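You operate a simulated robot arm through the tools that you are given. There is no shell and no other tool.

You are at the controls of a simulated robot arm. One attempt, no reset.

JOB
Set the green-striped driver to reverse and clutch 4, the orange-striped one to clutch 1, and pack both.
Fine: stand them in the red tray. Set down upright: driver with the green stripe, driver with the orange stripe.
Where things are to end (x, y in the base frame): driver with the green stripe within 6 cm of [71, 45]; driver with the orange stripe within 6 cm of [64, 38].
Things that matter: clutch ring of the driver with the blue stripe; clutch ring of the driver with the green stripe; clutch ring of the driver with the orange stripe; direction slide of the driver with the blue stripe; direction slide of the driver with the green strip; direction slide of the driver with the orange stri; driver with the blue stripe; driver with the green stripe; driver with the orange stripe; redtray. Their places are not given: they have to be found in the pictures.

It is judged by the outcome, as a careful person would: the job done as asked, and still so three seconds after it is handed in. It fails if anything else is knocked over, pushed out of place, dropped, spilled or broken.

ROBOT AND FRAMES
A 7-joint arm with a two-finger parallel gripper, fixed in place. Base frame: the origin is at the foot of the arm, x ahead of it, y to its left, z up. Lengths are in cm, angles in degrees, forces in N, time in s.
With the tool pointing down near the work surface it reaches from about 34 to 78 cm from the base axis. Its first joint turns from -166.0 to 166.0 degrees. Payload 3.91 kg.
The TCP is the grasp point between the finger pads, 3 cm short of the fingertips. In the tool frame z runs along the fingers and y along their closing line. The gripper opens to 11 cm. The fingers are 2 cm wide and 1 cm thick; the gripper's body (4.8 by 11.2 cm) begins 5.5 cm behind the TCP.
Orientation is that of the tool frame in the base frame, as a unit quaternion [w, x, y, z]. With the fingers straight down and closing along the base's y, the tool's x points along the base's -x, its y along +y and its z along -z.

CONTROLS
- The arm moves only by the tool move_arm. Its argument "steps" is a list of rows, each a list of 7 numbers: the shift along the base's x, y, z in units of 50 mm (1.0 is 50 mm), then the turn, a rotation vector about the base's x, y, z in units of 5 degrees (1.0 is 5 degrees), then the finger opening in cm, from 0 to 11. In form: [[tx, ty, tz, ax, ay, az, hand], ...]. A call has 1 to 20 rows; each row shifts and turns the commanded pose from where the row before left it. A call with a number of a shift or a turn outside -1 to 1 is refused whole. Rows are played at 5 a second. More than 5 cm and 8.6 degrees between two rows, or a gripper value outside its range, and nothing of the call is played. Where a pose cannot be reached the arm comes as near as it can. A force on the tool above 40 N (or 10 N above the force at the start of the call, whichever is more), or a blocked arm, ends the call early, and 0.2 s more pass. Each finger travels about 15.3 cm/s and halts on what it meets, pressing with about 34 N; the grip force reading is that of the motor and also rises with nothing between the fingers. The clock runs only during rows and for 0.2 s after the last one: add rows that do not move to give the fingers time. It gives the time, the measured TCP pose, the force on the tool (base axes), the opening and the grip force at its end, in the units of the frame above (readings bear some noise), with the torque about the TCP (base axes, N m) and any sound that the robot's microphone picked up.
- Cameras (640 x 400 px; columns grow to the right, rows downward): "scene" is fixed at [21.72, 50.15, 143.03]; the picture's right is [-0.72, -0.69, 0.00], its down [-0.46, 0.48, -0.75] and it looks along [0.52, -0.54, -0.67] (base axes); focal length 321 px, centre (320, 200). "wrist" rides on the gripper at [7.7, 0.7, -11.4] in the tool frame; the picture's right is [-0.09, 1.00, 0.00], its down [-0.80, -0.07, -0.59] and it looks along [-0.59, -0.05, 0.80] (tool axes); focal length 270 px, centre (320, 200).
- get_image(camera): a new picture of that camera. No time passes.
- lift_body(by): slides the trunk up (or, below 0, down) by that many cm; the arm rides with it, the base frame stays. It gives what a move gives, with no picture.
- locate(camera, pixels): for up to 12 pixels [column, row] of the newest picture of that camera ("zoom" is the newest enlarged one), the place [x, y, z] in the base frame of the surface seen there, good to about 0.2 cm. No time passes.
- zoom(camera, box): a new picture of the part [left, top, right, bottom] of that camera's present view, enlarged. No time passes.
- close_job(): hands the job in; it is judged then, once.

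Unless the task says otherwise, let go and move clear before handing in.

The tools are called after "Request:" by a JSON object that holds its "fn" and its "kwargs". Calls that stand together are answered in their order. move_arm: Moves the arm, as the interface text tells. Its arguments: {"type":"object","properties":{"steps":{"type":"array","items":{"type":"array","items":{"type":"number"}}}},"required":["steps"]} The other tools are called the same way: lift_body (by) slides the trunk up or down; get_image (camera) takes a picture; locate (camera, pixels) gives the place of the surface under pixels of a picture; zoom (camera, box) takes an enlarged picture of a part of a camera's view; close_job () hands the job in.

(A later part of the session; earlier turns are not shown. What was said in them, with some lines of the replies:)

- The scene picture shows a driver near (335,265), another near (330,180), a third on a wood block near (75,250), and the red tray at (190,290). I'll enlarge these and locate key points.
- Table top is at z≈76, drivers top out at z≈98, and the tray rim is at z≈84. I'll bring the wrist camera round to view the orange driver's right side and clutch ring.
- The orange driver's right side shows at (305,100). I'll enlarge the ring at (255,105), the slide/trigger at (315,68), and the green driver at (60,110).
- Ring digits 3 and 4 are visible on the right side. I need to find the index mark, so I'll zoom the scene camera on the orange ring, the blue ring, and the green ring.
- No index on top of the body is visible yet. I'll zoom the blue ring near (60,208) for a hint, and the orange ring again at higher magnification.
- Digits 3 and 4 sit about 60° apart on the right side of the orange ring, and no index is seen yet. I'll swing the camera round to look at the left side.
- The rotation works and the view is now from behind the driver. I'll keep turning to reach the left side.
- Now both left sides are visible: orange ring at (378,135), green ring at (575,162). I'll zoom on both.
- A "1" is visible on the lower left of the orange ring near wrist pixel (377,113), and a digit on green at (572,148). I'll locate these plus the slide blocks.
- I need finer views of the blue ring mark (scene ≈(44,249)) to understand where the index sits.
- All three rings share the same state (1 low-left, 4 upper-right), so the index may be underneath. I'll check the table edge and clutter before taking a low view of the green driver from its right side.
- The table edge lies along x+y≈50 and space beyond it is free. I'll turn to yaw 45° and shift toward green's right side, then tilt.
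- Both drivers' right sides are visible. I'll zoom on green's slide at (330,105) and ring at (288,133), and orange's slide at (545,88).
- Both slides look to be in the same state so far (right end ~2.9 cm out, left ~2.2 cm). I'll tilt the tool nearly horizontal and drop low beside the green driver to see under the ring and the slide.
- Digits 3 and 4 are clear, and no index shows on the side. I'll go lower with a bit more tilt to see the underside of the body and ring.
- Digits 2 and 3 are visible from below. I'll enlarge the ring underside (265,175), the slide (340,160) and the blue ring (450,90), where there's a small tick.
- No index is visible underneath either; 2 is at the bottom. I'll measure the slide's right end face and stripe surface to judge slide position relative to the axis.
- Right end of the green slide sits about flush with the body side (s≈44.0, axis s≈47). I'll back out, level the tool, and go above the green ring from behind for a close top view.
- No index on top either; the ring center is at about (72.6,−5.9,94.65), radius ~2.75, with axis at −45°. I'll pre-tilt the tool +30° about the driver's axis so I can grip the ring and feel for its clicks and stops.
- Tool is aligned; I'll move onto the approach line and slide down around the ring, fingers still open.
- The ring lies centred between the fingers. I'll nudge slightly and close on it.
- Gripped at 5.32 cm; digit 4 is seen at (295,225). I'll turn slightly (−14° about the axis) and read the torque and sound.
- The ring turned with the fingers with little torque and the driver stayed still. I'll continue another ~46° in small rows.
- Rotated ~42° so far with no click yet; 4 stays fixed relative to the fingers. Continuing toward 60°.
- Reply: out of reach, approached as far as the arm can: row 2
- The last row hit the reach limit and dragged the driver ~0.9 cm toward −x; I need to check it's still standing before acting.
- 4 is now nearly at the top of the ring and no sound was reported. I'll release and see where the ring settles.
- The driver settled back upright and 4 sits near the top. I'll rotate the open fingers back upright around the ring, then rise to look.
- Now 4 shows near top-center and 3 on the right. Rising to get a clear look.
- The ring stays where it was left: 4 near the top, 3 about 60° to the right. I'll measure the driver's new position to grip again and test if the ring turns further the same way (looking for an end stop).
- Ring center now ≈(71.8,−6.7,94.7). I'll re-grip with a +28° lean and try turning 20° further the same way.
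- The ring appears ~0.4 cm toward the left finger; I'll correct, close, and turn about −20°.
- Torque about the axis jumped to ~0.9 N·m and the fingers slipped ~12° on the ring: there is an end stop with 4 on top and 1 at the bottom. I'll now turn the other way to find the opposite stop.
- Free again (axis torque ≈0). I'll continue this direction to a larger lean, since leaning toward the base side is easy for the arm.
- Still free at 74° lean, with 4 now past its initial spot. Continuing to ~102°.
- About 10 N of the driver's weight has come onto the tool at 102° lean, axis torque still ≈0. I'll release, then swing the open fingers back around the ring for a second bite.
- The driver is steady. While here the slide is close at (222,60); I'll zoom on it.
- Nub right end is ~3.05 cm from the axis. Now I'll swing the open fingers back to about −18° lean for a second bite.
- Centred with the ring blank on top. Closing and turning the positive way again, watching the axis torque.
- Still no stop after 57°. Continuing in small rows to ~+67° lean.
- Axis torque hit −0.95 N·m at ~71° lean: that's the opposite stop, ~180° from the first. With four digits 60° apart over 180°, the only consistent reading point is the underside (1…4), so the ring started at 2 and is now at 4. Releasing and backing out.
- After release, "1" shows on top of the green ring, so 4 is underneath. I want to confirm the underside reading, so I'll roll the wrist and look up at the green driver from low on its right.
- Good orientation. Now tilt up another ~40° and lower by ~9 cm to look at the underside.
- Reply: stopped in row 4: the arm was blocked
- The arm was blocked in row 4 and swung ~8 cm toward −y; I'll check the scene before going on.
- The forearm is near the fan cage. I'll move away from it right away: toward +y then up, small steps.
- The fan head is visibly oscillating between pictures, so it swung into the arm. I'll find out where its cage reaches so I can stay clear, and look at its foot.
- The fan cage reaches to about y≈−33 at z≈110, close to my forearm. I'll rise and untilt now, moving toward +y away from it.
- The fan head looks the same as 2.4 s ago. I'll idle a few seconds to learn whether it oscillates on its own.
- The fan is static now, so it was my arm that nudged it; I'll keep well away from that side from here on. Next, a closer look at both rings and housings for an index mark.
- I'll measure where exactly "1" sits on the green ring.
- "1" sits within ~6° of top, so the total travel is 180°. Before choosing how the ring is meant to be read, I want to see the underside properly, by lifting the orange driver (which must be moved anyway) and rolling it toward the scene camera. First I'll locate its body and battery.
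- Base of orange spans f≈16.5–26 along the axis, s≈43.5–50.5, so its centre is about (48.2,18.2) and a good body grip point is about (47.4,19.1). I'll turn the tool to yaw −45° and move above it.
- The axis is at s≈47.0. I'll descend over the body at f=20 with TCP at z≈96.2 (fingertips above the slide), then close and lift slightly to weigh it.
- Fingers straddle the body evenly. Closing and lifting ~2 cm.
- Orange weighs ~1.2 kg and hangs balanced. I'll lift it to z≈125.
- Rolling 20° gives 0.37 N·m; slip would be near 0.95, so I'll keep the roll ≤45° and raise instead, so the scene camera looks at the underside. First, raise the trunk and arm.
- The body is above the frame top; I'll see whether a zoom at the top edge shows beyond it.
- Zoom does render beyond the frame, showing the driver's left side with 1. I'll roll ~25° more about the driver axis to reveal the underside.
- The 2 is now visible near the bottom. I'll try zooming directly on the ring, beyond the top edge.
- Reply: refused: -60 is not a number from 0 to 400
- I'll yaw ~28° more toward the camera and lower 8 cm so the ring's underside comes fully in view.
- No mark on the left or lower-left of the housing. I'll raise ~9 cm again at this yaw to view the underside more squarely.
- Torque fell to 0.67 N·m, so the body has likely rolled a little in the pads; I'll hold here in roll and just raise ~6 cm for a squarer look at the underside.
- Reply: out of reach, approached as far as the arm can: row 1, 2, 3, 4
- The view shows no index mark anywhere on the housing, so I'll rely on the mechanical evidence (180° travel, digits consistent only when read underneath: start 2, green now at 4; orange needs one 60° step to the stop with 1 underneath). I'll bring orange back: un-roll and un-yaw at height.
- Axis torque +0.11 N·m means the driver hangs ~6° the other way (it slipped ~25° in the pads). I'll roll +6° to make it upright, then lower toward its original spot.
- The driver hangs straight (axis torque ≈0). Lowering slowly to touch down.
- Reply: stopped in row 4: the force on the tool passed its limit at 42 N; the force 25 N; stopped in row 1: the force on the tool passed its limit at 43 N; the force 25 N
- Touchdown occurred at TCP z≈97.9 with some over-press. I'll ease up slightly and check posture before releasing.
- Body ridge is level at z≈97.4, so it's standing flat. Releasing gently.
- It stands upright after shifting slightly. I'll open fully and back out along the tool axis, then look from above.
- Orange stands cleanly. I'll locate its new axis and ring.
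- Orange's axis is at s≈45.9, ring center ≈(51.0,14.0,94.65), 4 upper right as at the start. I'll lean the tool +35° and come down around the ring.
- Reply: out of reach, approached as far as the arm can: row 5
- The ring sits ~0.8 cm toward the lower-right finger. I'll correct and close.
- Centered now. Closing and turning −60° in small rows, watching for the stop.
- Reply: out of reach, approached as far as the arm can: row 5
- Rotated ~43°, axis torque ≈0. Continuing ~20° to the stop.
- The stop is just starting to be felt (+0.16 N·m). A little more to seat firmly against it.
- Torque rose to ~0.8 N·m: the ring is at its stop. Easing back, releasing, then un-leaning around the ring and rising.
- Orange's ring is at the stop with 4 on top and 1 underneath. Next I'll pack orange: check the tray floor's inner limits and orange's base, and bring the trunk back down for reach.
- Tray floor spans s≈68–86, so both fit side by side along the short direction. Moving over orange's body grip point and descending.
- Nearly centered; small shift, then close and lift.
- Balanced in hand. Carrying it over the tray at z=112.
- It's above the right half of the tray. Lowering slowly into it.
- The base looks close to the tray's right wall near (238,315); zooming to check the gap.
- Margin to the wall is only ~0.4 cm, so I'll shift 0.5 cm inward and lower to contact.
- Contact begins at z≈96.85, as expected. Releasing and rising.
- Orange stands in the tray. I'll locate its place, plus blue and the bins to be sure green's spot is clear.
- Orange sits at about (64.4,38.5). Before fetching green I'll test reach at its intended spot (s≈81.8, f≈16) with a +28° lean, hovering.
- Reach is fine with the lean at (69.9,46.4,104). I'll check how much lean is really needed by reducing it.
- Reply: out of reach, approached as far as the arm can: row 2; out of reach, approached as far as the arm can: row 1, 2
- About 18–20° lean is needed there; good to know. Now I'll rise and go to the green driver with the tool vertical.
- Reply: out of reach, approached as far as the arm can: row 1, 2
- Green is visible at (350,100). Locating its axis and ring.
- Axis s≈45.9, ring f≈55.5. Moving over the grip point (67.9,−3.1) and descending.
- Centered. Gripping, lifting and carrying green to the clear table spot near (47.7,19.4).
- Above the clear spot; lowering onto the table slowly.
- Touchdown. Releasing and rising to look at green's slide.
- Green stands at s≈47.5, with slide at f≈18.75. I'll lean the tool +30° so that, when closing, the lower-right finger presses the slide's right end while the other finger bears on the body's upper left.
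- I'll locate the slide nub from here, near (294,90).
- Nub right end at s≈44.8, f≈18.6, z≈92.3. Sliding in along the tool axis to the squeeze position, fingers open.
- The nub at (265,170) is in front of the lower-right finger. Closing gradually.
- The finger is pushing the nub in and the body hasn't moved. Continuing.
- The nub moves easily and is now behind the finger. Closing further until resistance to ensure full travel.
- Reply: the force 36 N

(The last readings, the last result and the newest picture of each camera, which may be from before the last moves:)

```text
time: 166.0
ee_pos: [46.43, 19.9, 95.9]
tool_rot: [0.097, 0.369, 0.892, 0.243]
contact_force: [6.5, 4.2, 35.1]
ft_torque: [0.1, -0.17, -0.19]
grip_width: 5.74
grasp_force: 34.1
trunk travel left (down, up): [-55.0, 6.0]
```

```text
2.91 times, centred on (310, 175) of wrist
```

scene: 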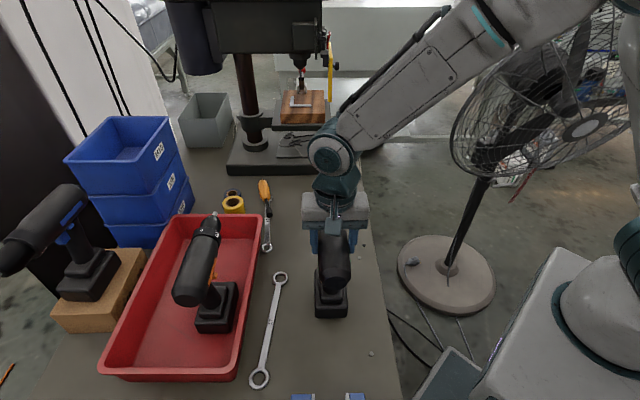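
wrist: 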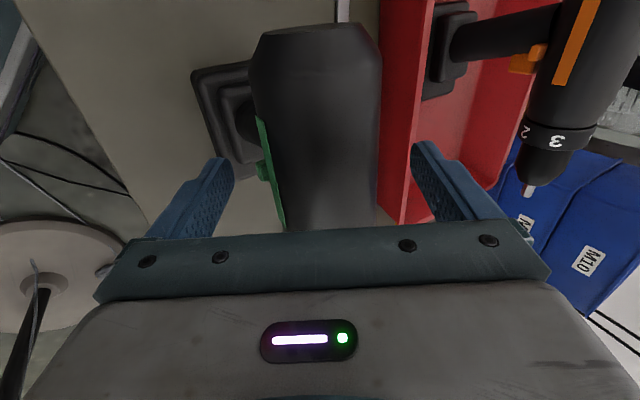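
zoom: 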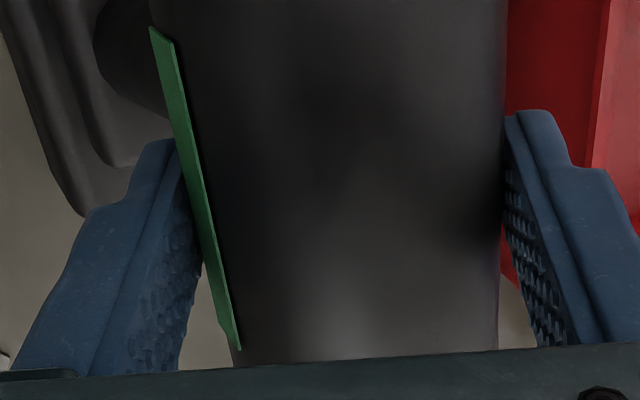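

Closed fully on the body (5.74). Releasing to inspect the slide.

Request:
{"fn": "move_arm", "kwargs": {"steps": [[0, 0, 0, 0, 0, 0, 6.2], [0, 0, 0, 0, 0, 0, 7.5], [0, 0, 0, 0, 0, 0, 9], [0, 0, 0, 0, 0, 0, 10.5], [0, 0, 0, 0, 0, 0, 10.5]]}}

Request:
{"fn": "zoom", "kwargs": {"camera": "wrist", "box": [200, 90, 420, 230]}}

Request:
{"fn": "move_arm", "kwargs": {"steps": [[-0.15, -0.15, 0.35, 0, 0, 0, 10.5], [-0.2, -0.2, 0.48, 0, 0, 0, 10.5], [-0.2, -0.2, 0.48, 0, 0, 0, 10.5], [-0.2, -0.2, 0.48, 0, 0, 0, 10.5], [-0.15, -0.15, 0.35, 0, 0, 0, 10.5], [0, 0, 0, 0, 0, 0, 10.5]]}}

Request:
{"fn": "get_image", "kwargs": {"camera": "wrist"}}

Request:
{"fn": "get_image", "kwargs": {"camera": "scene"}}

```text
time: 167.2
ee_pos: [46.37, 19.88, 95.46]
tool_rot: [0.095, 0.369, 0.893, 0.24]
contact_force: [0.3, -0.1, 0.5]
ft_torque: [0.04, -0.05, 0.01]
grip_width: 10.5
grasp_force: 0.0
trunk travel left (down, up): [-55.0, 6.0]
```

```text
2.86 times, centred on (310, 160) of wrist
```

zoom: 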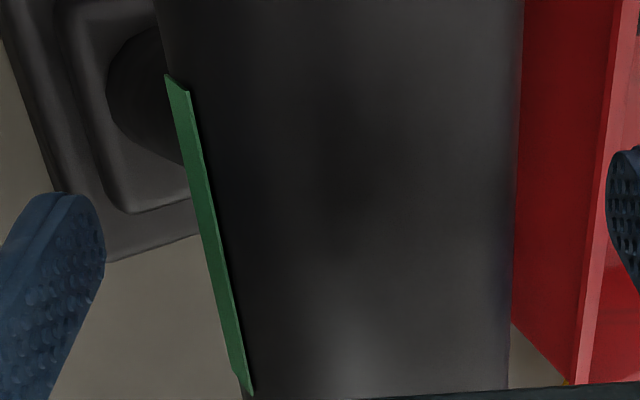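

```text
time: 168.6
ee_pos: [41.99, 15.43, 106.24]
tool_rot: [0.095, 0.369, 0.893, 0.24]
contact_force: [-0.5, 0.3, 0.2]
ft_torque: [-0.01, -0.01, -0.02]
grip_width: 10.53
grasp_force: 0.2
trunk travel left (down, up): [-55.0, 6.0]
```

```text
taken
```

wrist: 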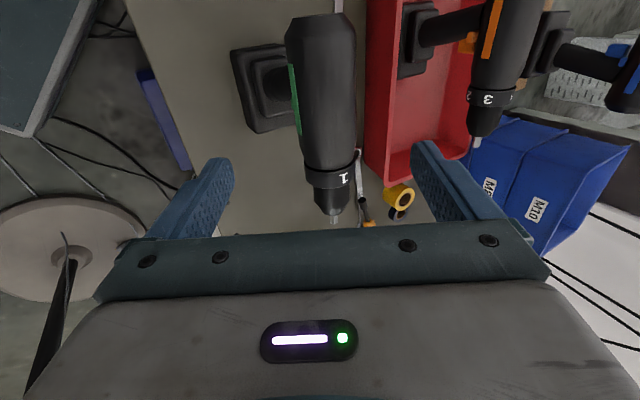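

```text
taken
```

scene: 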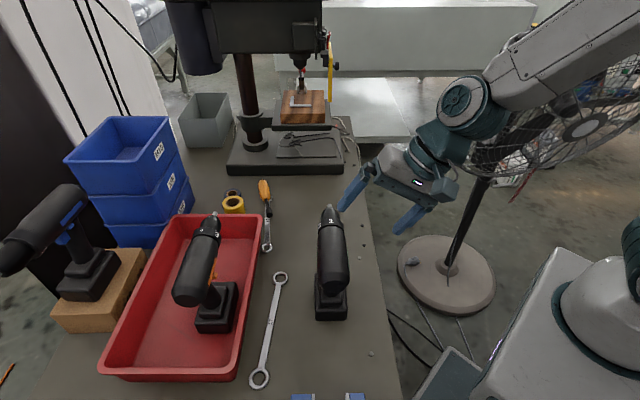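

The right nub is no longer protruding. I'll lean the other way over the left side to verify the left end now sticks out.

Request:
{"fn": "move_arm", "kwargs": {"steps": [[0.15, 0.15, 0.4, -1, 1, 0, 10.5], [0.15, 0.15, 0.3, -1, 1, 0, 10.5], [0.2, 0.2, 0, -1, 1, 0, 10.5], [0.2, 0.2, 0, -1, 1, 0, 10.5], [0.2, 0.2, 0, -1, 1, 0, 10.5], [0.2, 0.2, 0, -1, 1, 0, 10.5], [0.2, 0.2, 0, -1, 1, 0, 10.5], [0.2, 0.2, 0, -1, 1, 0, 10.5], [0.2, 0.2, 0, -1, 1, 0, 10.5], [0, 0, 0, 0, 0, 0, 10.5]]}}

Request:
{"fn": "get_image", "kwargs": {"camera": "wrist"}}

```text
time: 170.8
ee_pos: [50.29, 23.71, 109.53]
tool_rot: [-0.115, 0.368, 0.883, -0.267]
contact_force: [-0.1, 0.2, -0.4]
ft_torque: [-0.02, 0.02, 0.0]
grip_width: 10.51
grasp_force: 0.1
trunk travel left (down, up): [-55.0, 6.0]
```

```text
taken
```

wrist: 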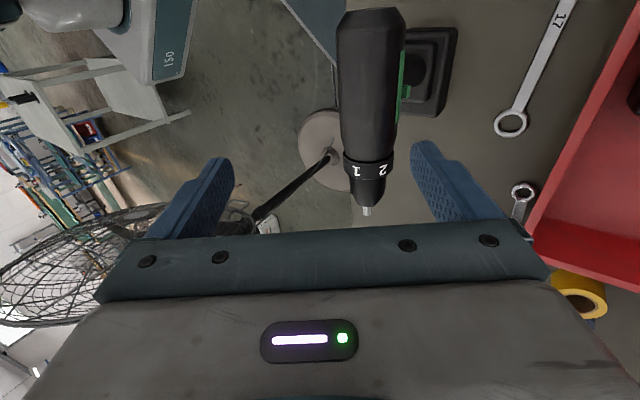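

Request:
{"fn": "zoom", "kwargs": {"camera": "wrist", "box": [360, 40, 460, 130]}}

Request:
{"fn": "zoom", "kwargs": {"camera": "wrist", "box": [330, 130, 410, 210]}}

```text
4.44 times, centred on (410, 85) of wrist
```

zoom: 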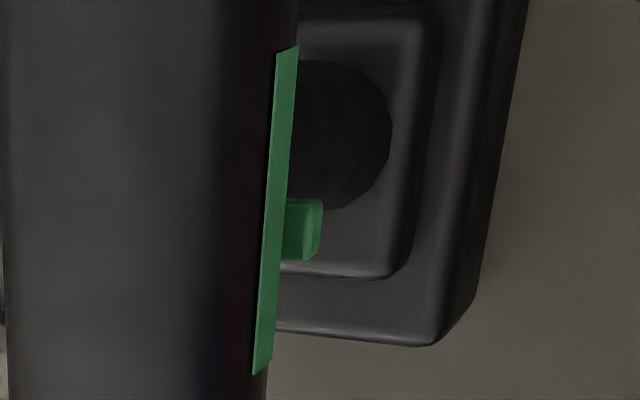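

```text
5.00 times, centred on (370, 170) of wrist
```

zoom: 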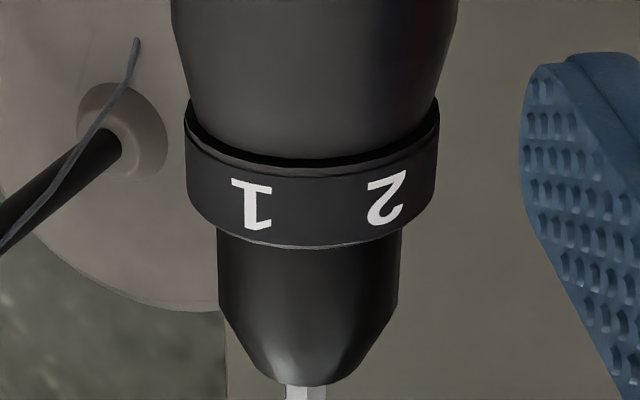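

The slide now protrudes on the left. Measuring its end position.

Request:
{"fn": "locate", "kwargs": {"camera": "wrist", "pixels": [[409, 92], [408, 89], [407, 96], [404, 92], [397, 80], [396, 100], [370, 80], [372, 160]]}}

```text
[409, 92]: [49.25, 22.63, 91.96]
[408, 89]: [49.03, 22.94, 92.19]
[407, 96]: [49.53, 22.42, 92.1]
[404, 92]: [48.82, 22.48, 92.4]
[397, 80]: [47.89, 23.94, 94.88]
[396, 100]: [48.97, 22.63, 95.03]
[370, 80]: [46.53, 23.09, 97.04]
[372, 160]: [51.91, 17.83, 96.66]
```

Left end is flush with the left stripe, a mirror of where it started on the right, so the slide has fully switched. Now I'll re-grip green with a +22° lean for placing at the far tray spot.

Request:
{"fn": "move_arm", "kwargs": {"steps": [[-0.156, -0.205, 0, 1, -1, 0, 10], [-0.156, -0.205, 0, 1, -1, 0, 10], [-0.156, -0.205, 0, 1, -1, 0, 10], [-0.156, -0.205, 0, 1, -1, 0, 10], [-0.156, -0.205, 0, 1, -1, 0, 10], [-0.156, -0.205, 0, 1, -1, 0, 10], [-0.156, -0.205, 0, 1, -1, 0, 10], [-0.156, -0.205, -0.18, 0.9, -0.9, 0, 10], [0, 0, 0, 0, 0, 0, 10]]}}

Request:
{"fn": "get_image", "kwargs": {"camera": "wrist"}}

Request:
{"fn": "locate", "kwargs": {"camera": "wrist", "pixels": [[320, 60], [325, 100], [330, 140], [293, 60], [350, 60], [300, 100], [355, 100]]}}

```text
time: 172.8
ee_pos: [44.12, 15.72, 108.68]
tool_rot: [0.071, 0.375, 0.907, 0.179]
contact_force: [0.1, 0.2, -0.1]
ft_torque: [-0.03, 0.04, 0.02]
grip_width: 10.01
grasp_force: 0.0
trunk travel left (down, up): [-55.0, 6.0]
```

```text
taken
```

wrist: 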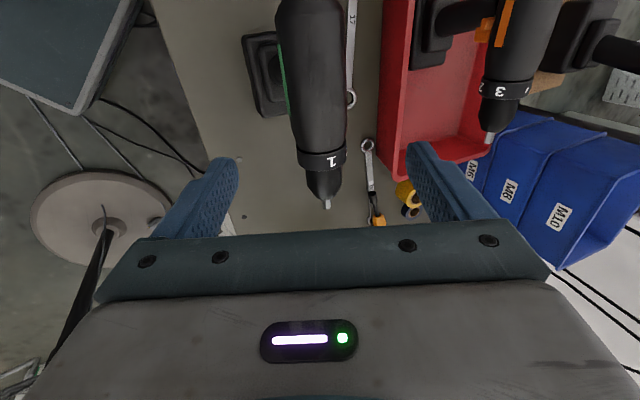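

```text
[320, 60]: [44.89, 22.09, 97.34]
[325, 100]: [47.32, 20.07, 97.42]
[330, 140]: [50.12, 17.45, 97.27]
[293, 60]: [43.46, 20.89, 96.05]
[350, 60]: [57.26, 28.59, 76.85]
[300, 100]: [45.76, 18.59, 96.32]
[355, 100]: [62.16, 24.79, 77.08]
```

Axis near s≈47.7. Sliding down along the tool axis to the grip position.

Request:
{"fn": "move_arm", "kwargs": {"steps": [[0.11, 0.105, -0.4, 0, 0, 0, 10], [0.11, 0.106, -0.4, 0, 0, 0, 10], [0.11, 0.106, -0.4, 0, 0, 0, 10], [0.11, 0.106, -0.4, 0, 0, 0, 10], [0.11, 0.106, -0.4, 0, 0, 0, 10], [0.116, 0.107, -0.416, 0, 0, 0, 10], [0, 0, 0, 0, 0, 0, 9]]}}

Request:
{"fn": "get_image", "kwargs": {"camera": "wrist"}}

```text
time: 174.4
ee_pos: [47.38, 18.84, 96.66]
tool_rot: [0.069, 0.375, 0.907, 0.178]
contact_force: [-0.3, -0.8, 0.3]
ft_torque: [-0.02, 0.01, 0.01]
grip_width: 9.01
grasp_force: 0.0
trunk travel left (down, up): [-55.0, 6.0]
```

```text
taken
```

wrist: 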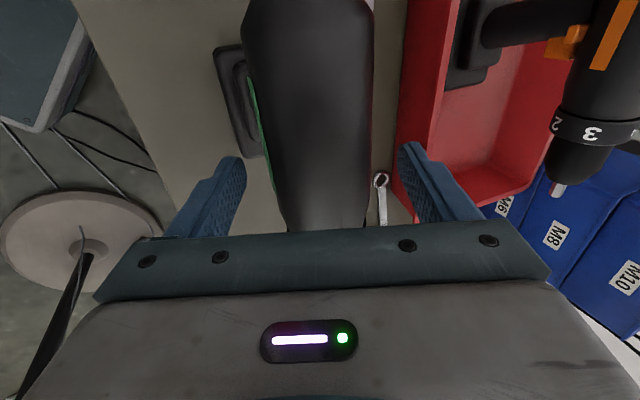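

Well centered. Closing and test-lifting.

Request:
{"fn": "move_arm", "kwargs": {"steps": [[0, 0, 0, 0, 0, 0, 7.5], [0, 0, 0, 0, 0, 0, 6], [0, 0, 0, 0, 0, 0, 4.5], [0, 0, 0, 0, 0, 0, 4.5], [0, 0, 0, 0, 0, 0, 4.5]]}}

Request:
{"fn": "move_arm", "kwargs": {"steps": [[0, 0, 0.1, 0, 0, 0, 4.5], [0, 0, 0.15, 0, 0, 0, 4.5], [0, 0, 0.2, 0, 0, 0, 4.5], [0, 0, 0, 0, 0, 0, 4.5]]}}

Request:
{"fn": "zoom", "kwargs": {"camera": "scene", "box": [270, 180, 400, 340]}}

```text
time: 175.6
ee_pos: [47.39, 18.88, 96.64]
tool_rot: [0.07, 0.375, 0.907, 0.178]
contact_force: [1.5, 1.5, 0.4]
ft_torque: [0.34, -0.24, 0.03]
grip_width: 5.76
grasp_force: 34.0
trunk travel left (down, up): [-55.0, 6.0]
```

```text
time: 176.6
ee_pos: [47.58, 18.84, 98.93]
tool_rot: [0.069, 0.376, 0.907, 0.177]
contact_force: [0.7, -0.6, -11.9]
ft_torque: [-0.05, 0.07, 0.01]
grip_width: 5.74
grasp_force: 34.5
trunk travel left (down, up): [-55.0, 6.0]
```

```text
2.50 times, centred on (335, 260) of scene
```

zoom: 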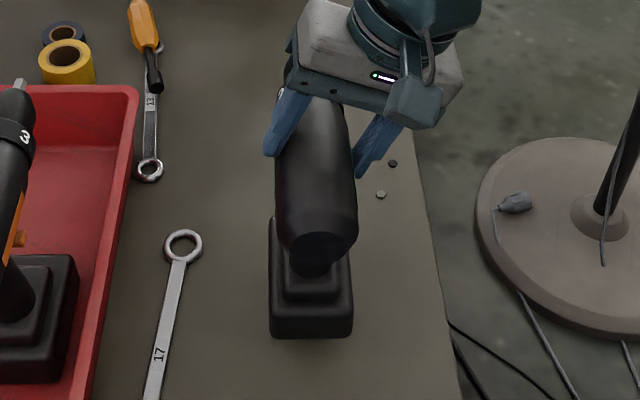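

Green is held upright with the lean (axis torque ≈0). I'll carry it around behind orange (not over it): lift to z≈108, then move round the tray's near end.

Request:
{"fn": "move_arm", "kwargs": {"steps": [[0, 0, 0.5, 0, 0, 0, 4.5], [0, 0, 0.8, 0, 0, 0, 4.5], [0, 0.2, 0.5, 0, 0, 0, 4.5], [-0.05, 0.6, 0, 0, 0, 0, 4.5], [-0.06, 0.65, 0, 0, 0, 0, 4.5], [-0.06, 0.65, 0, 0, 0, 0, 4.5], [-0.06, 0.65, 0, 0, 0, 0, 4.5], [-0.06, 0.65, 0, 0, 0, 0, 4.5], [-0.06, 0.65, 0, 0, 0, 0, 4.5], [-0.06, 0.65, 0, 0, 0, 0, 4.5], [-0.06, 0.65, 0, 0, 0, 0, 4.5], [-0.05, 0.52, 0, 0, 0, 0, 4.5], [0, 0, 0, 0, 0, 0, 4.5]]}}

Request:
{"fn": "get_image", "kwargs": {"camera": "scene"}}

Request:
{"fn": "get_image", "kwargs": {"camera": "wrist"}}

```text
time: 179.4
ee_pos: [44.96, 48.09, 107.9]
tool_rot: [0.07, 0.376, 0.907, 0.177]
contact_force: [-0.1, 0.4, -12.4]
ft_torque: [-0.08, 0.05, -0.02]
grip_width: 5.76
grasp_force: 34.5
trunk travel left (down, up): [-55.0, 6.0]
```

```text
taken
```

scene: 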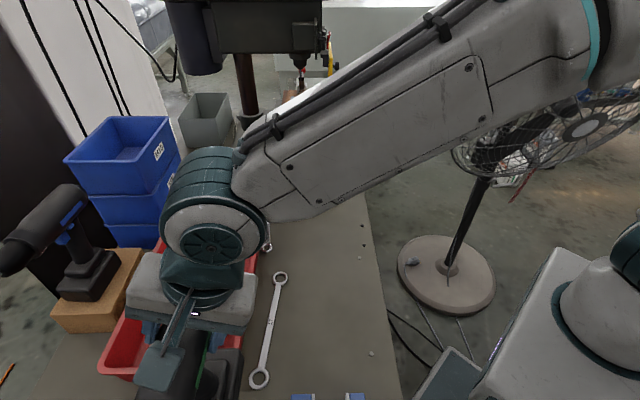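

```text
taken
```

wrist: 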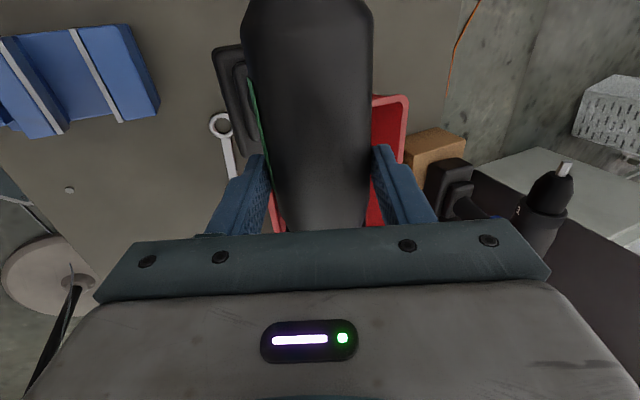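

Clear so far. Checking how near the blue driver's nose is before moving outward.

Request:
{"fn": "locate", "kwargs": {"camera": "wrist", "pixels": [[563, 168], [550, 195], [540, 230], [455, 175], [430, 145], [405, 105], [390, 180], [520, 215]]}}

```text
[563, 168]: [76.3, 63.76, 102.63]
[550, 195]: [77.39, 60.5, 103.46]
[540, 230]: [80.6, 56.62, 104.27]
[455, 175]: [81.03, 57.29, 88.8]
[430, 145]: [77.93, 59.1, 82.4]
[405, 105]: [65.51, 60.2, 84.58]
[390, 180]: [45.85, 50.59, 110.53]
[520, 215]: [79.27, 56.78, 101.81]
```

Blue's nose is ~10 cm clear of the route. Moving outward along the tray's near end.

Request:
{"fn": "move_arm", "kwargs": {"steps": [[0.2, 0.2, 0, 0, 0, 0, 4.5], [0.4, 0.42, 0, 0, 0, 0, 4.5], [0.4, 0.42, 0, 0, 0, 0, 4.5], [0.4, 0.42, 0, 0, 0, 0, 4.5], [0.4, 0.42, 0, 0, 0, 0, 4.5], [0.33, 0.34, 0, 0, 0, 0, 4.5], [0, 0, 0, 0, 0, 0, 4.5]]}}

Request:
{"fn": "get_image", "kwargs": {"camera": "scene"}}

Request:
{"fn": "get_image", "kwargs": {"camera": "wrist"}}

```text
time: 181.0
ee_pos: [55.51, 59.05, 107.85]
tool_rot: [0.069, 0.375, 0.907, 0.178]
contact_force: [-1.2, -0.1, -11.8]
ft_torque: [-0.1, 0.09, 0.0]
grip_width: 5.73
grasp_force: 34.2
trunk travel left (down, up): [-55.0, 6.0]
```

```text
taken
```

scene: 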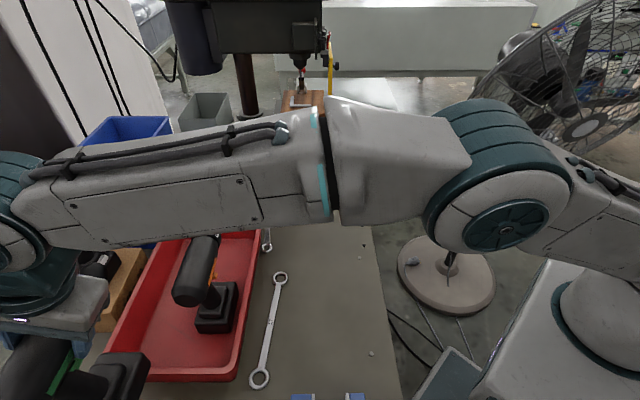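

```text
taken
```

wrist: 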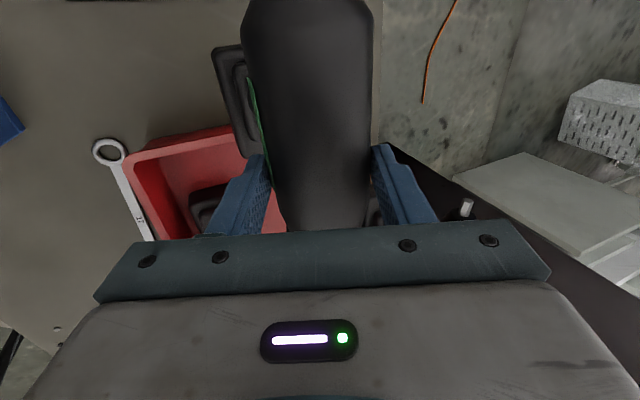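

All steady. Now moving along the tray's length toward green's spot.

Request:
{"fn": "move_arm", "kwargs": {"steps": [[0.2, -0.2, 0, 0, 0, 0, 4.5], [0.4, -0.4, 0, 0, 0, 0, 4.5], [0.4, -0.4, 0, 0, 0, 0, 4.5], [0.4, -0.4, 0, 0, 0, 0, 4.5], [0, 0, 0, 0, 0, 0, 4.5]]}}

Request:
{"fn": "get_image", "kwargs": {"camera": "wrist"}}

Request:
{"fn": "get_image", "kwargs": {"camera": "scene"}}

```text
time: 182.2
ee_pos: [62.37, 52.35, 107.82]
tool_rot: [0.069, 0.375, 0.907, 0.178]
contact_force: [0.0, 0.5, -12.2]
ft_torque: [-0.07, 0.1, 0.0]
grip_width: 5.74
grasp_force: 34.3
trunk travel left (down, up): [-55.0, 6.0]
```

```text
taken
```

wrist: 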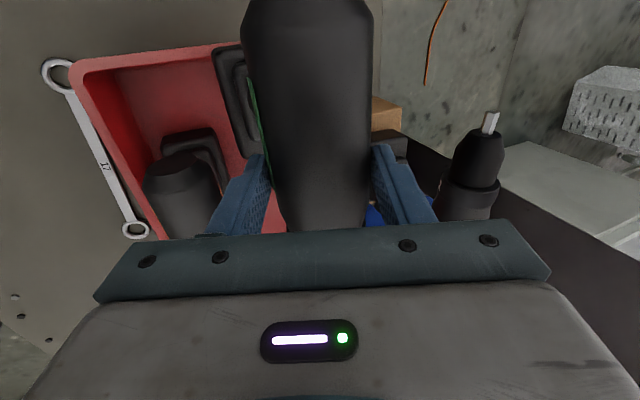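

```text
taken
```

scene: 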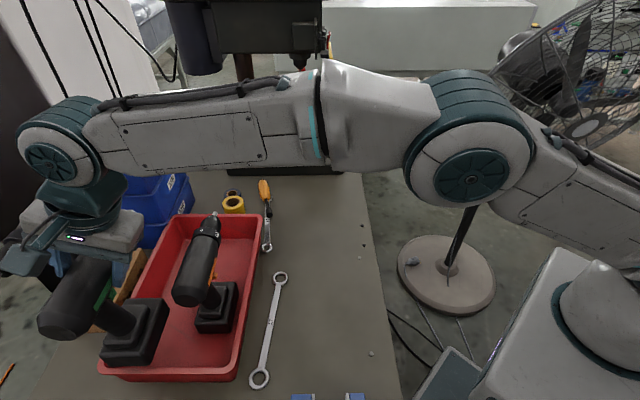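

Green is entering above the tray beside orange. Continuing the remaining ~10 cm.

Request:
{"fn": "move_arm", "kwargs": {"steps": [[0.35, -0.35, 0, 0, 0, 0, 4.5], [0.4, -0.4, 0, 0, 0, 0, 4.5], [0.4, -0.4, 0, 0, 0, 0, 4.5], [0.33, -0.31, 0, 0, 0, 0, 4.5], [0, 0, 0, 0, 0, 0, 4.5]]}}

Request:
{"fn": "get_image", "kwargs": {"camera": "wrist"}}

Request:
{"fn": "get_image", "kwargs": {"camera": "scene"}}

```text
time: 183.4
ee_pos: [69.89, 45.09, 107.99]
tool_rot: [0.068, 0.375, 0.907, 0.179]
contact_force: [0.1, -0.1, -12.3]
ft_torque: [-0.06, 0.06, -0.01]
grip_width: 5.75
grasp_force: 34.2
trunk travel left (down, up): [-55.0, 6.0]
```

```text
taken
```

wrist: 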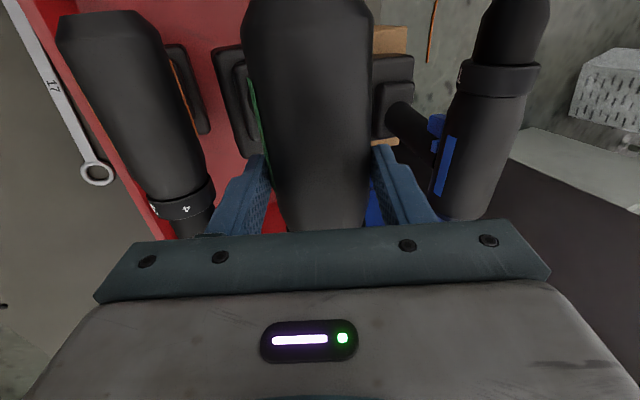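

```text
taken
```

scene: 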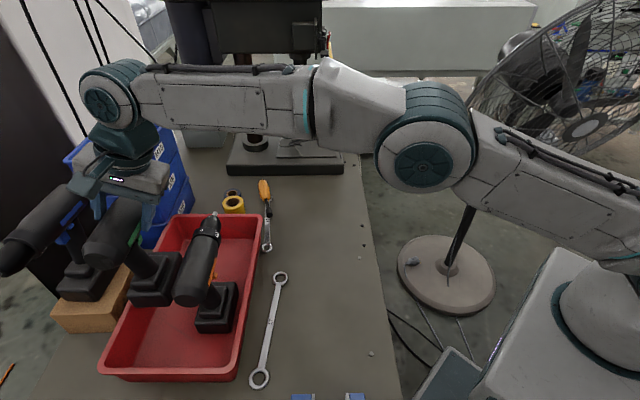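

Now lowering straight down into the tray's left half; first to z≈100.

Request:
{"fn": "locate", "kwargs": {"camera": "scene", "pixels": [[128, 300], [167, 303], [180, 255], [150, 290], [204, 300]]}}

Request:
{"fn": "move_arm", "kwargs": {"steps": [[0, 0, -0.3, 0, 0, 0, 4.5], [0, 0, -0.4, 0, 0, 0, 4.5], [0, 0, -0.4, 0, 0, 0, 4.5], [0, 0, -0.4, 0, 0, 0, 4.5], [0, 0, 0, 0, 0, 0, 4.5]]}}

Request:
{"fn": "get_image", "kwargs": {"camera": "scene"}}

Request:
{"fn": "get_image", "kwargs": {"camera": "wrist"}}

```text
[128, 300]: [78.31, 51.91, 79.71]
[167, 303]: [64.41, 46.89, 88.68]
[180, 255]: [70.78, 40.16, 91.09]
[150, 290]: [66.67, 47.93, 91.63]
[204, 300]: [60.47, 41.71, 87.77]
```

```text
time: 184.6
ee_pos: [70.01, 44.89, 100.2]
tool_rot: [0.068, 0.375, 0.907, 0.179]
contact_force: [0.7, 0.0, -12.9]
ft_torque: [-0.07, 0.07, 0.03]
grip_width: 5.74
grasp_force: 34.3
trunk travel left (down, up): [-55.0, 6.0]
```

```text
taken
```

scene: 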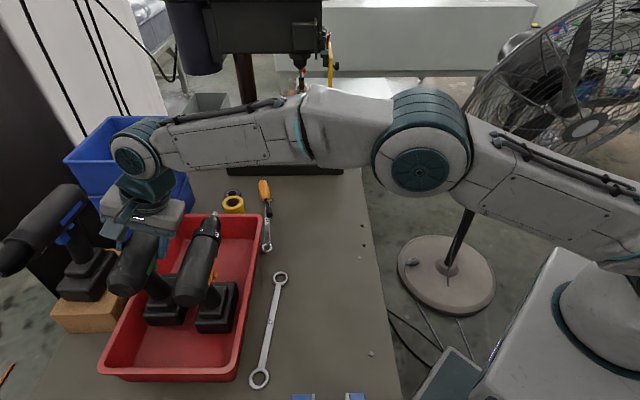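

```text
taken
```

wrist: 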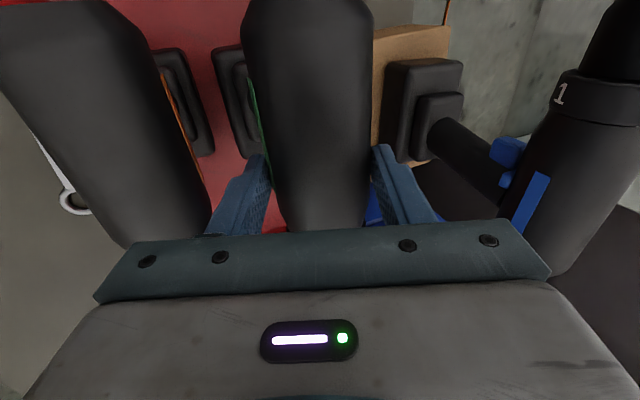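

Gap check between the two bases and the left wall before final lowering.

Request:
{"fn": "zoom", "kwargs": {"camera": "scene", "box": [90, 210, 270, 350]}}

Request:
{"fn": "locate", "kwargs": {"camera": "scene", "pixels": [[147, 322], [183, 322], [187, 305], [140, 315], [198, 320], [137, 300]]}}

```text
2.86 times, centred on (180, 280) of scene
```

zoom: 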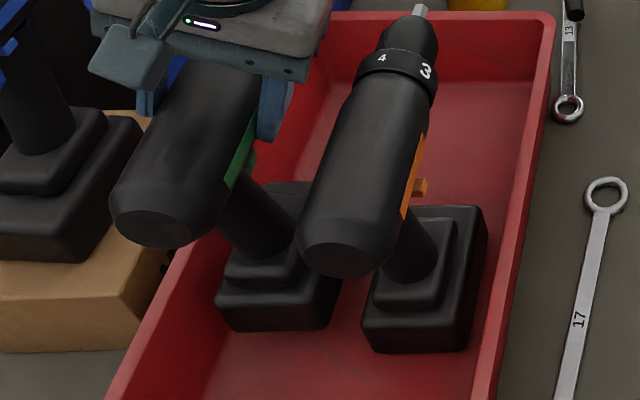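

```text
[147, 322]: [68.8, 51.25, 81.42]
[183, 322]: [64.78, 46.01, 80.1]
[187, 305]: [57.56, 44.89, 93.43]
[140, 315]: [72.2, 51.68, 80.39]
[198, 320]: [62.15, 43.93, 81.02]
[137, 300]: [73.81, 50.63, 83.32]
```

Bases are ~3 cm apart and clear of the wall. Lowering to contact.

Request:
{"fn": "move_arm", "kwargs": {"steps": [[0, 0, -0.2, 0, 0, 0, 4.5], [0, 0, -0.2, 0, 0, 0, 4.5], [0, 0, -0.08, 0, 0, 0, 4.5], [0, 0, 0, 0, 0, 0, 4.5]]}}

Request:
{"fn": "move_arm", "kwargs": {"steps": [[0, 0, -0.05, 0, 0, 0, 4.5], [0, 0, 0, 0, 0, 0, 4.5]]}}

```text
time: 185.6
ee_pos: [70.08, 44.91, 97.79]
tool_rot: [0.07, 0.375, 0.907, 0.177]
contact_force: [1.3, -0.2, -12.1]
ft_torque: [-0.09, 0.05, 0.01]
grip_width: 5.76
grasp_force: 33.4
trunk travel left (down, up): [-55.0, 6.0]
```

```text
time: 186.2
ee_pos: [70.01, 44.91, 97.62]
tool_rot: [0.068, 0.376, 0.907, 0.178]
contact_force: [0.2, 0.3, -12.1]
ft_torque: [-0.11, 0.06, -0.02]
grip_width: 5.76
grasp_force: 34.1
trunk travel left (down, up): [-55.0, 6.0]
```

Request:
{"fn": "move_arm", "kwargs": {"steps": [[0, 0, -0.05, 0, 0, 0, 4.5], [0, 0, 0, 0, 0, 0, 4.5]]}}

Request:
{"fn": "move_arm", "kwargs": {"steps": [[0, 0, -0.03, 0, 0, 0, 4.5], [0, 0, 0, 0, 0, 0, 4.5]]}}

```text
time: 186.8
ee_pos: [70.01, 44.94, 97.36]
tool_rot: [0.069, 0.376, 0.907, 0.178]
contact_force: [0.5, -0.1, -11.0]
ft_torque: [-0.05, 0.06, -0.03]
grip_width: 5.73
grasp_force: 34.0
trunk travel left (down, up): [-55.0, 6.0]
```

```text
time: 187.4
ee_pos: [70.05, 45.07, 97.29]
tool_rot: [0.07, 0.375, 0.907, 0.179]
contact_force: [0.2, -0.7, -7.3]
ft_torque: [-0.24, -0.04, -0.05]
grip_width: 5.73
grasp_force: 33.7
trunk travel left (down, up): [-55.0, 6.0]
```

Contact made. Easing down a touch, then releasing to a narrow opening and rising straight up.

Request:
{"fn": "move_arm", "kwargs": {"steps": [[0, 0, -0.03, 0, 0, 0, 4.5], [0, 0, 0, 0, 0, 0, 5.9], [0, 0, 0, 0, 0, 0, 6.5], [0, 0, 0, 0, 0, 0, 7.2], [0, 0, 0, 0, 0, 0, 7.8], [0, 0, 0, 0, 0, 0, 7.8]]}}

Request:
{"fn": "get_image", "kwargs": {"camera": "wrist"}}

Request:
{"fn": "zoom", "kwargs": {"camera": "scene", "box": [90, 210, 270, 350]}}

```text
time: 188.8
ee_pos: [69.83, 45.02, 97.1]
tool_rot: [0.07, 0.375, 0.907, 0.179]
contact_force: [0.2, 0.1, 0.2]
ft_torque: [0.01, 0.01, -0.01]
grip_width: 7.8
grasp_force: 0.0
trunk travel left (down, up): [-55.0, 6.0]
```

```text
taken
```

wrist: 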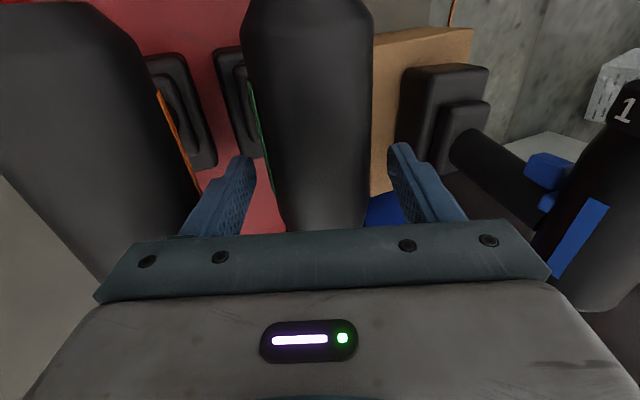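

```text
2.86 times, centred on (180, 280) of scene
```

zoom: 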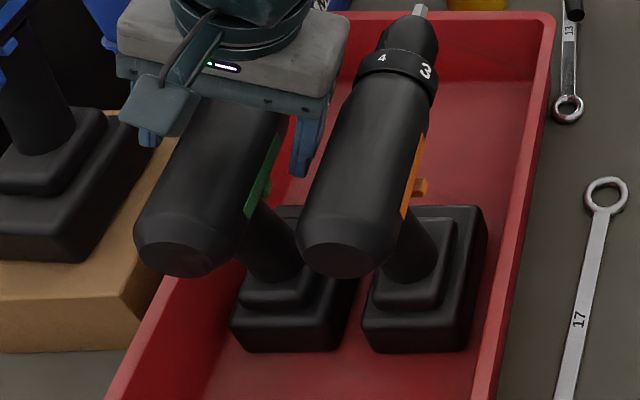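

Green stands level beside orange. Rising mostly straight up, clear of both.

Request:
{"fn": "move_arm", "kwargs": {"steps": [[-0.02, -0.02, 0.15, 0, 0, 0, 7.8], [-0.03, -0.03, 0.25, 0, 0, 0, 7.8], [-0.05, -0.05, 0.4, 0, 0, 0, 7.8], [-0.08, -0.08, 0.6, 0, 0, 0, 7.8], [-0.1, -0.1, 0.7, 0, 0, 0, 7.8], [-0.2, -0.2, 0.6, 0, 0, 0, 7.8], [0, 0, 0, 0, 0, 0, 7.8]]}}

Request:
{"fn": "get_image", "kwargs": {"camera": "wrist"}}

Request:
{"fn": "get_image", "kwargs": {"camera": "scene"}}

```text
time: 190.4
ee_pos: [67.36, 42.56, 110.6]
tool_rot: [0.07, 0.375, 0.907, 0.179]
contact_force: [0.3, 0.8, -0.4]
ft_torque: [-0.01, -0.02, 0.01]
grip_width: 7.83
grasp_force: 0.0
trunk travel left (down, up): [-55.0, 6.0]
```

```text
taken
```

wrist: 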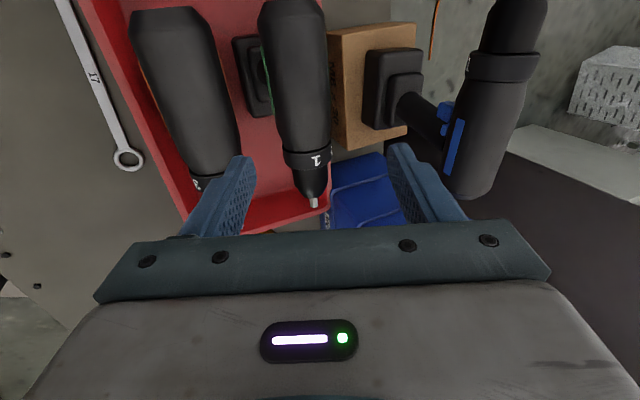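

```text
taken
```

scene: 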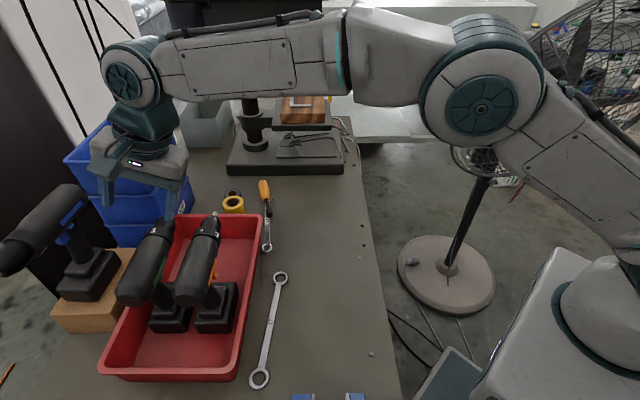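

Both drivers stand in the tray. Locating their final places, then moving the arm clear.

Request:
{"fn": "locate", "kwargs": {"camera": "wrist", "pixels": [[293, 30], [297, 80], [303, 130], [308, 160], [175, 40], [190, 100], [205, 150]]}}

Request:
{"fn": "locate", "kwargs": {"camera": "scene", "pixels": [[150, 325], [187, 325], [170, 300], [197, 325], [232, 325], [236, 287]]}}

Request:
{"fn": "move_arm", "kwargs": {"steps": [[-0.3, -0.3, 0.3, -0.6, 0.6, 0, 8], [-0.5, -0.5, 0, -0.6, 0.6, 0, 8], [-0.5, -0.5, 0, -0.6, 0.6, 0, 8], [-0.5, -0.5, 0, -0.6, 0.6, 0, 8], [-0.5, -0.5, 0, -0.6, 0.6, 0, 8], [-0.4, -0.5, 0, 0, 0, 0, 8], [-0.3, -0.5, 0, 0, 0, 0, 8], [0, -0.5, 0, 0, 0, 0, 8], [0, 0, 0, 0, 0, 0, 8]]}}

Request:
{"fn": "get_image", "kwargs": {"camera": "scene"}}

Request:
{"fn": "zoom", "kwargs": {"camera": "scene", "box": [90, 200, 270, 350]}}

```text
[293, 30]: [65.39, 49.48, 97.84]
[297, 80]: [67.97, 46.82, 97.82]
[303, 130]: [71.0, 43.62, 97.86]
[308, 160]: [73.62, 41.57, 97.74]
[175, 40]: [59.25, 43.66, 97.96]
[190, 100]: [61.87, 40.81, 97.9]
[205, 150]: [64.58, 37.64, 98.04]
```

```text
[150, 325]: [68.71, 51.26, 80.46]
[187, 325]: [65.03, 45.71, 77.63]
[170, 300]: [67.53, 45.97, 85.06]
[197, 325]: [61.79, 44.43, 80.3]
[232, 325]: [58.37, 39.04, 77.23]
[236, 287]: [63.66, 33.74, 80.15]
```

```text
time: 192.4
ee_pos: [52.66, 23.69, 112.22]
tool_rot: [-0.001, 0.382, 0.924, 0.009]
contact_force: [0.0, -0.1, 0.1]
ft_torque: [0.01, 0.01, 0.0]
grip_width: 8.01
grasp_force: 0.1
trunk travel left (down, up): [-55.0, 6.0]
```

```text
taken
```

scene: 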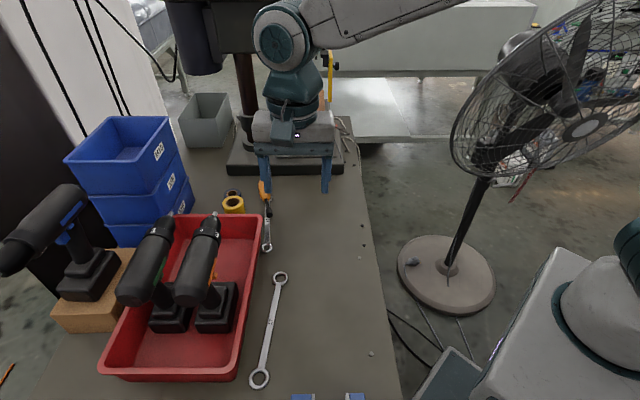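

```text
2.67 times, centred on (180, 275) of scene
```

zoom: 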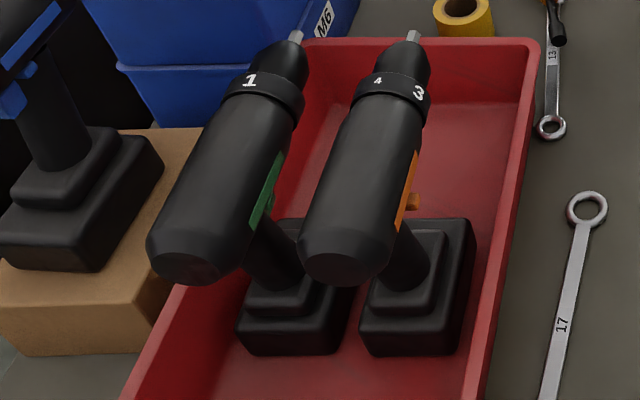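

Both drivers are standing level in the tray: green's base is near (70,45.5) and orange's near (64.4,38.3). Blue is untouched, and the arm is empty and clear, so I'm handing in.

Before I do, three things are uncertain or went wrong:
- **Clutch reading:** I found no index mark on the housings. I read the ring on its underside, because that is the only place where the digits run 1 to 4 between the stops. Green therefore has 4 underneath and 1 on top, and orange has 1 underneath and 4 on top.
- **Direction slide:** nothing on green marks forward or reverse. I took its starting position as forward and pushed the slide fully across.
- **Fan:** at about t=70 my forearm touched the floor fan. Its head turned and its foot may have shifted slightly; it is still standing.

Request:
{"fn": "close_job", "kwargs": {}}

```text
The job is handed in.
```

I packed both drivers upright in the red tray, but I can't be sure the settings are right, and my forearm bumped the floor fan. The job is handed in and I haven't seen a verdict.

| Driver | Tray position | Clutch | Direction |
|---|---|---|---|
| Green | about (70, 45.5) | turned to the stop I read as 4 | slide pushed fully to the other side, taken as reverse |
| Orange | about (64.4, 38.3) | turned to the stop I read as 1 | not changed |

- **Clutch settings:** I found no index mark on the housings. The rings turn 180° between stops, and only a reading on the underside runs 1 to 4 across that range. Green therefore has 4 underneath and 1 on top, and orange has 1 underneath and 4 on top. If the number on top is the one that counts, both clutches are set the wrong way round.
- **Green direction:** nothing marks forward or reverse on the slide. All three drivers seemed to start with it in the same position, so I took that as forward and pushed green's across. On many real drills, a slide sticking out on the left means forward, so this could be wrong.
- **Fan:** around t=70 my forearm hit the floor fan. Its head turned and its foot may have shifted by a couple of centimetres. It is still standing.

I didn't touch the blue driver. Apart from the fan, I saw nothing else moved.
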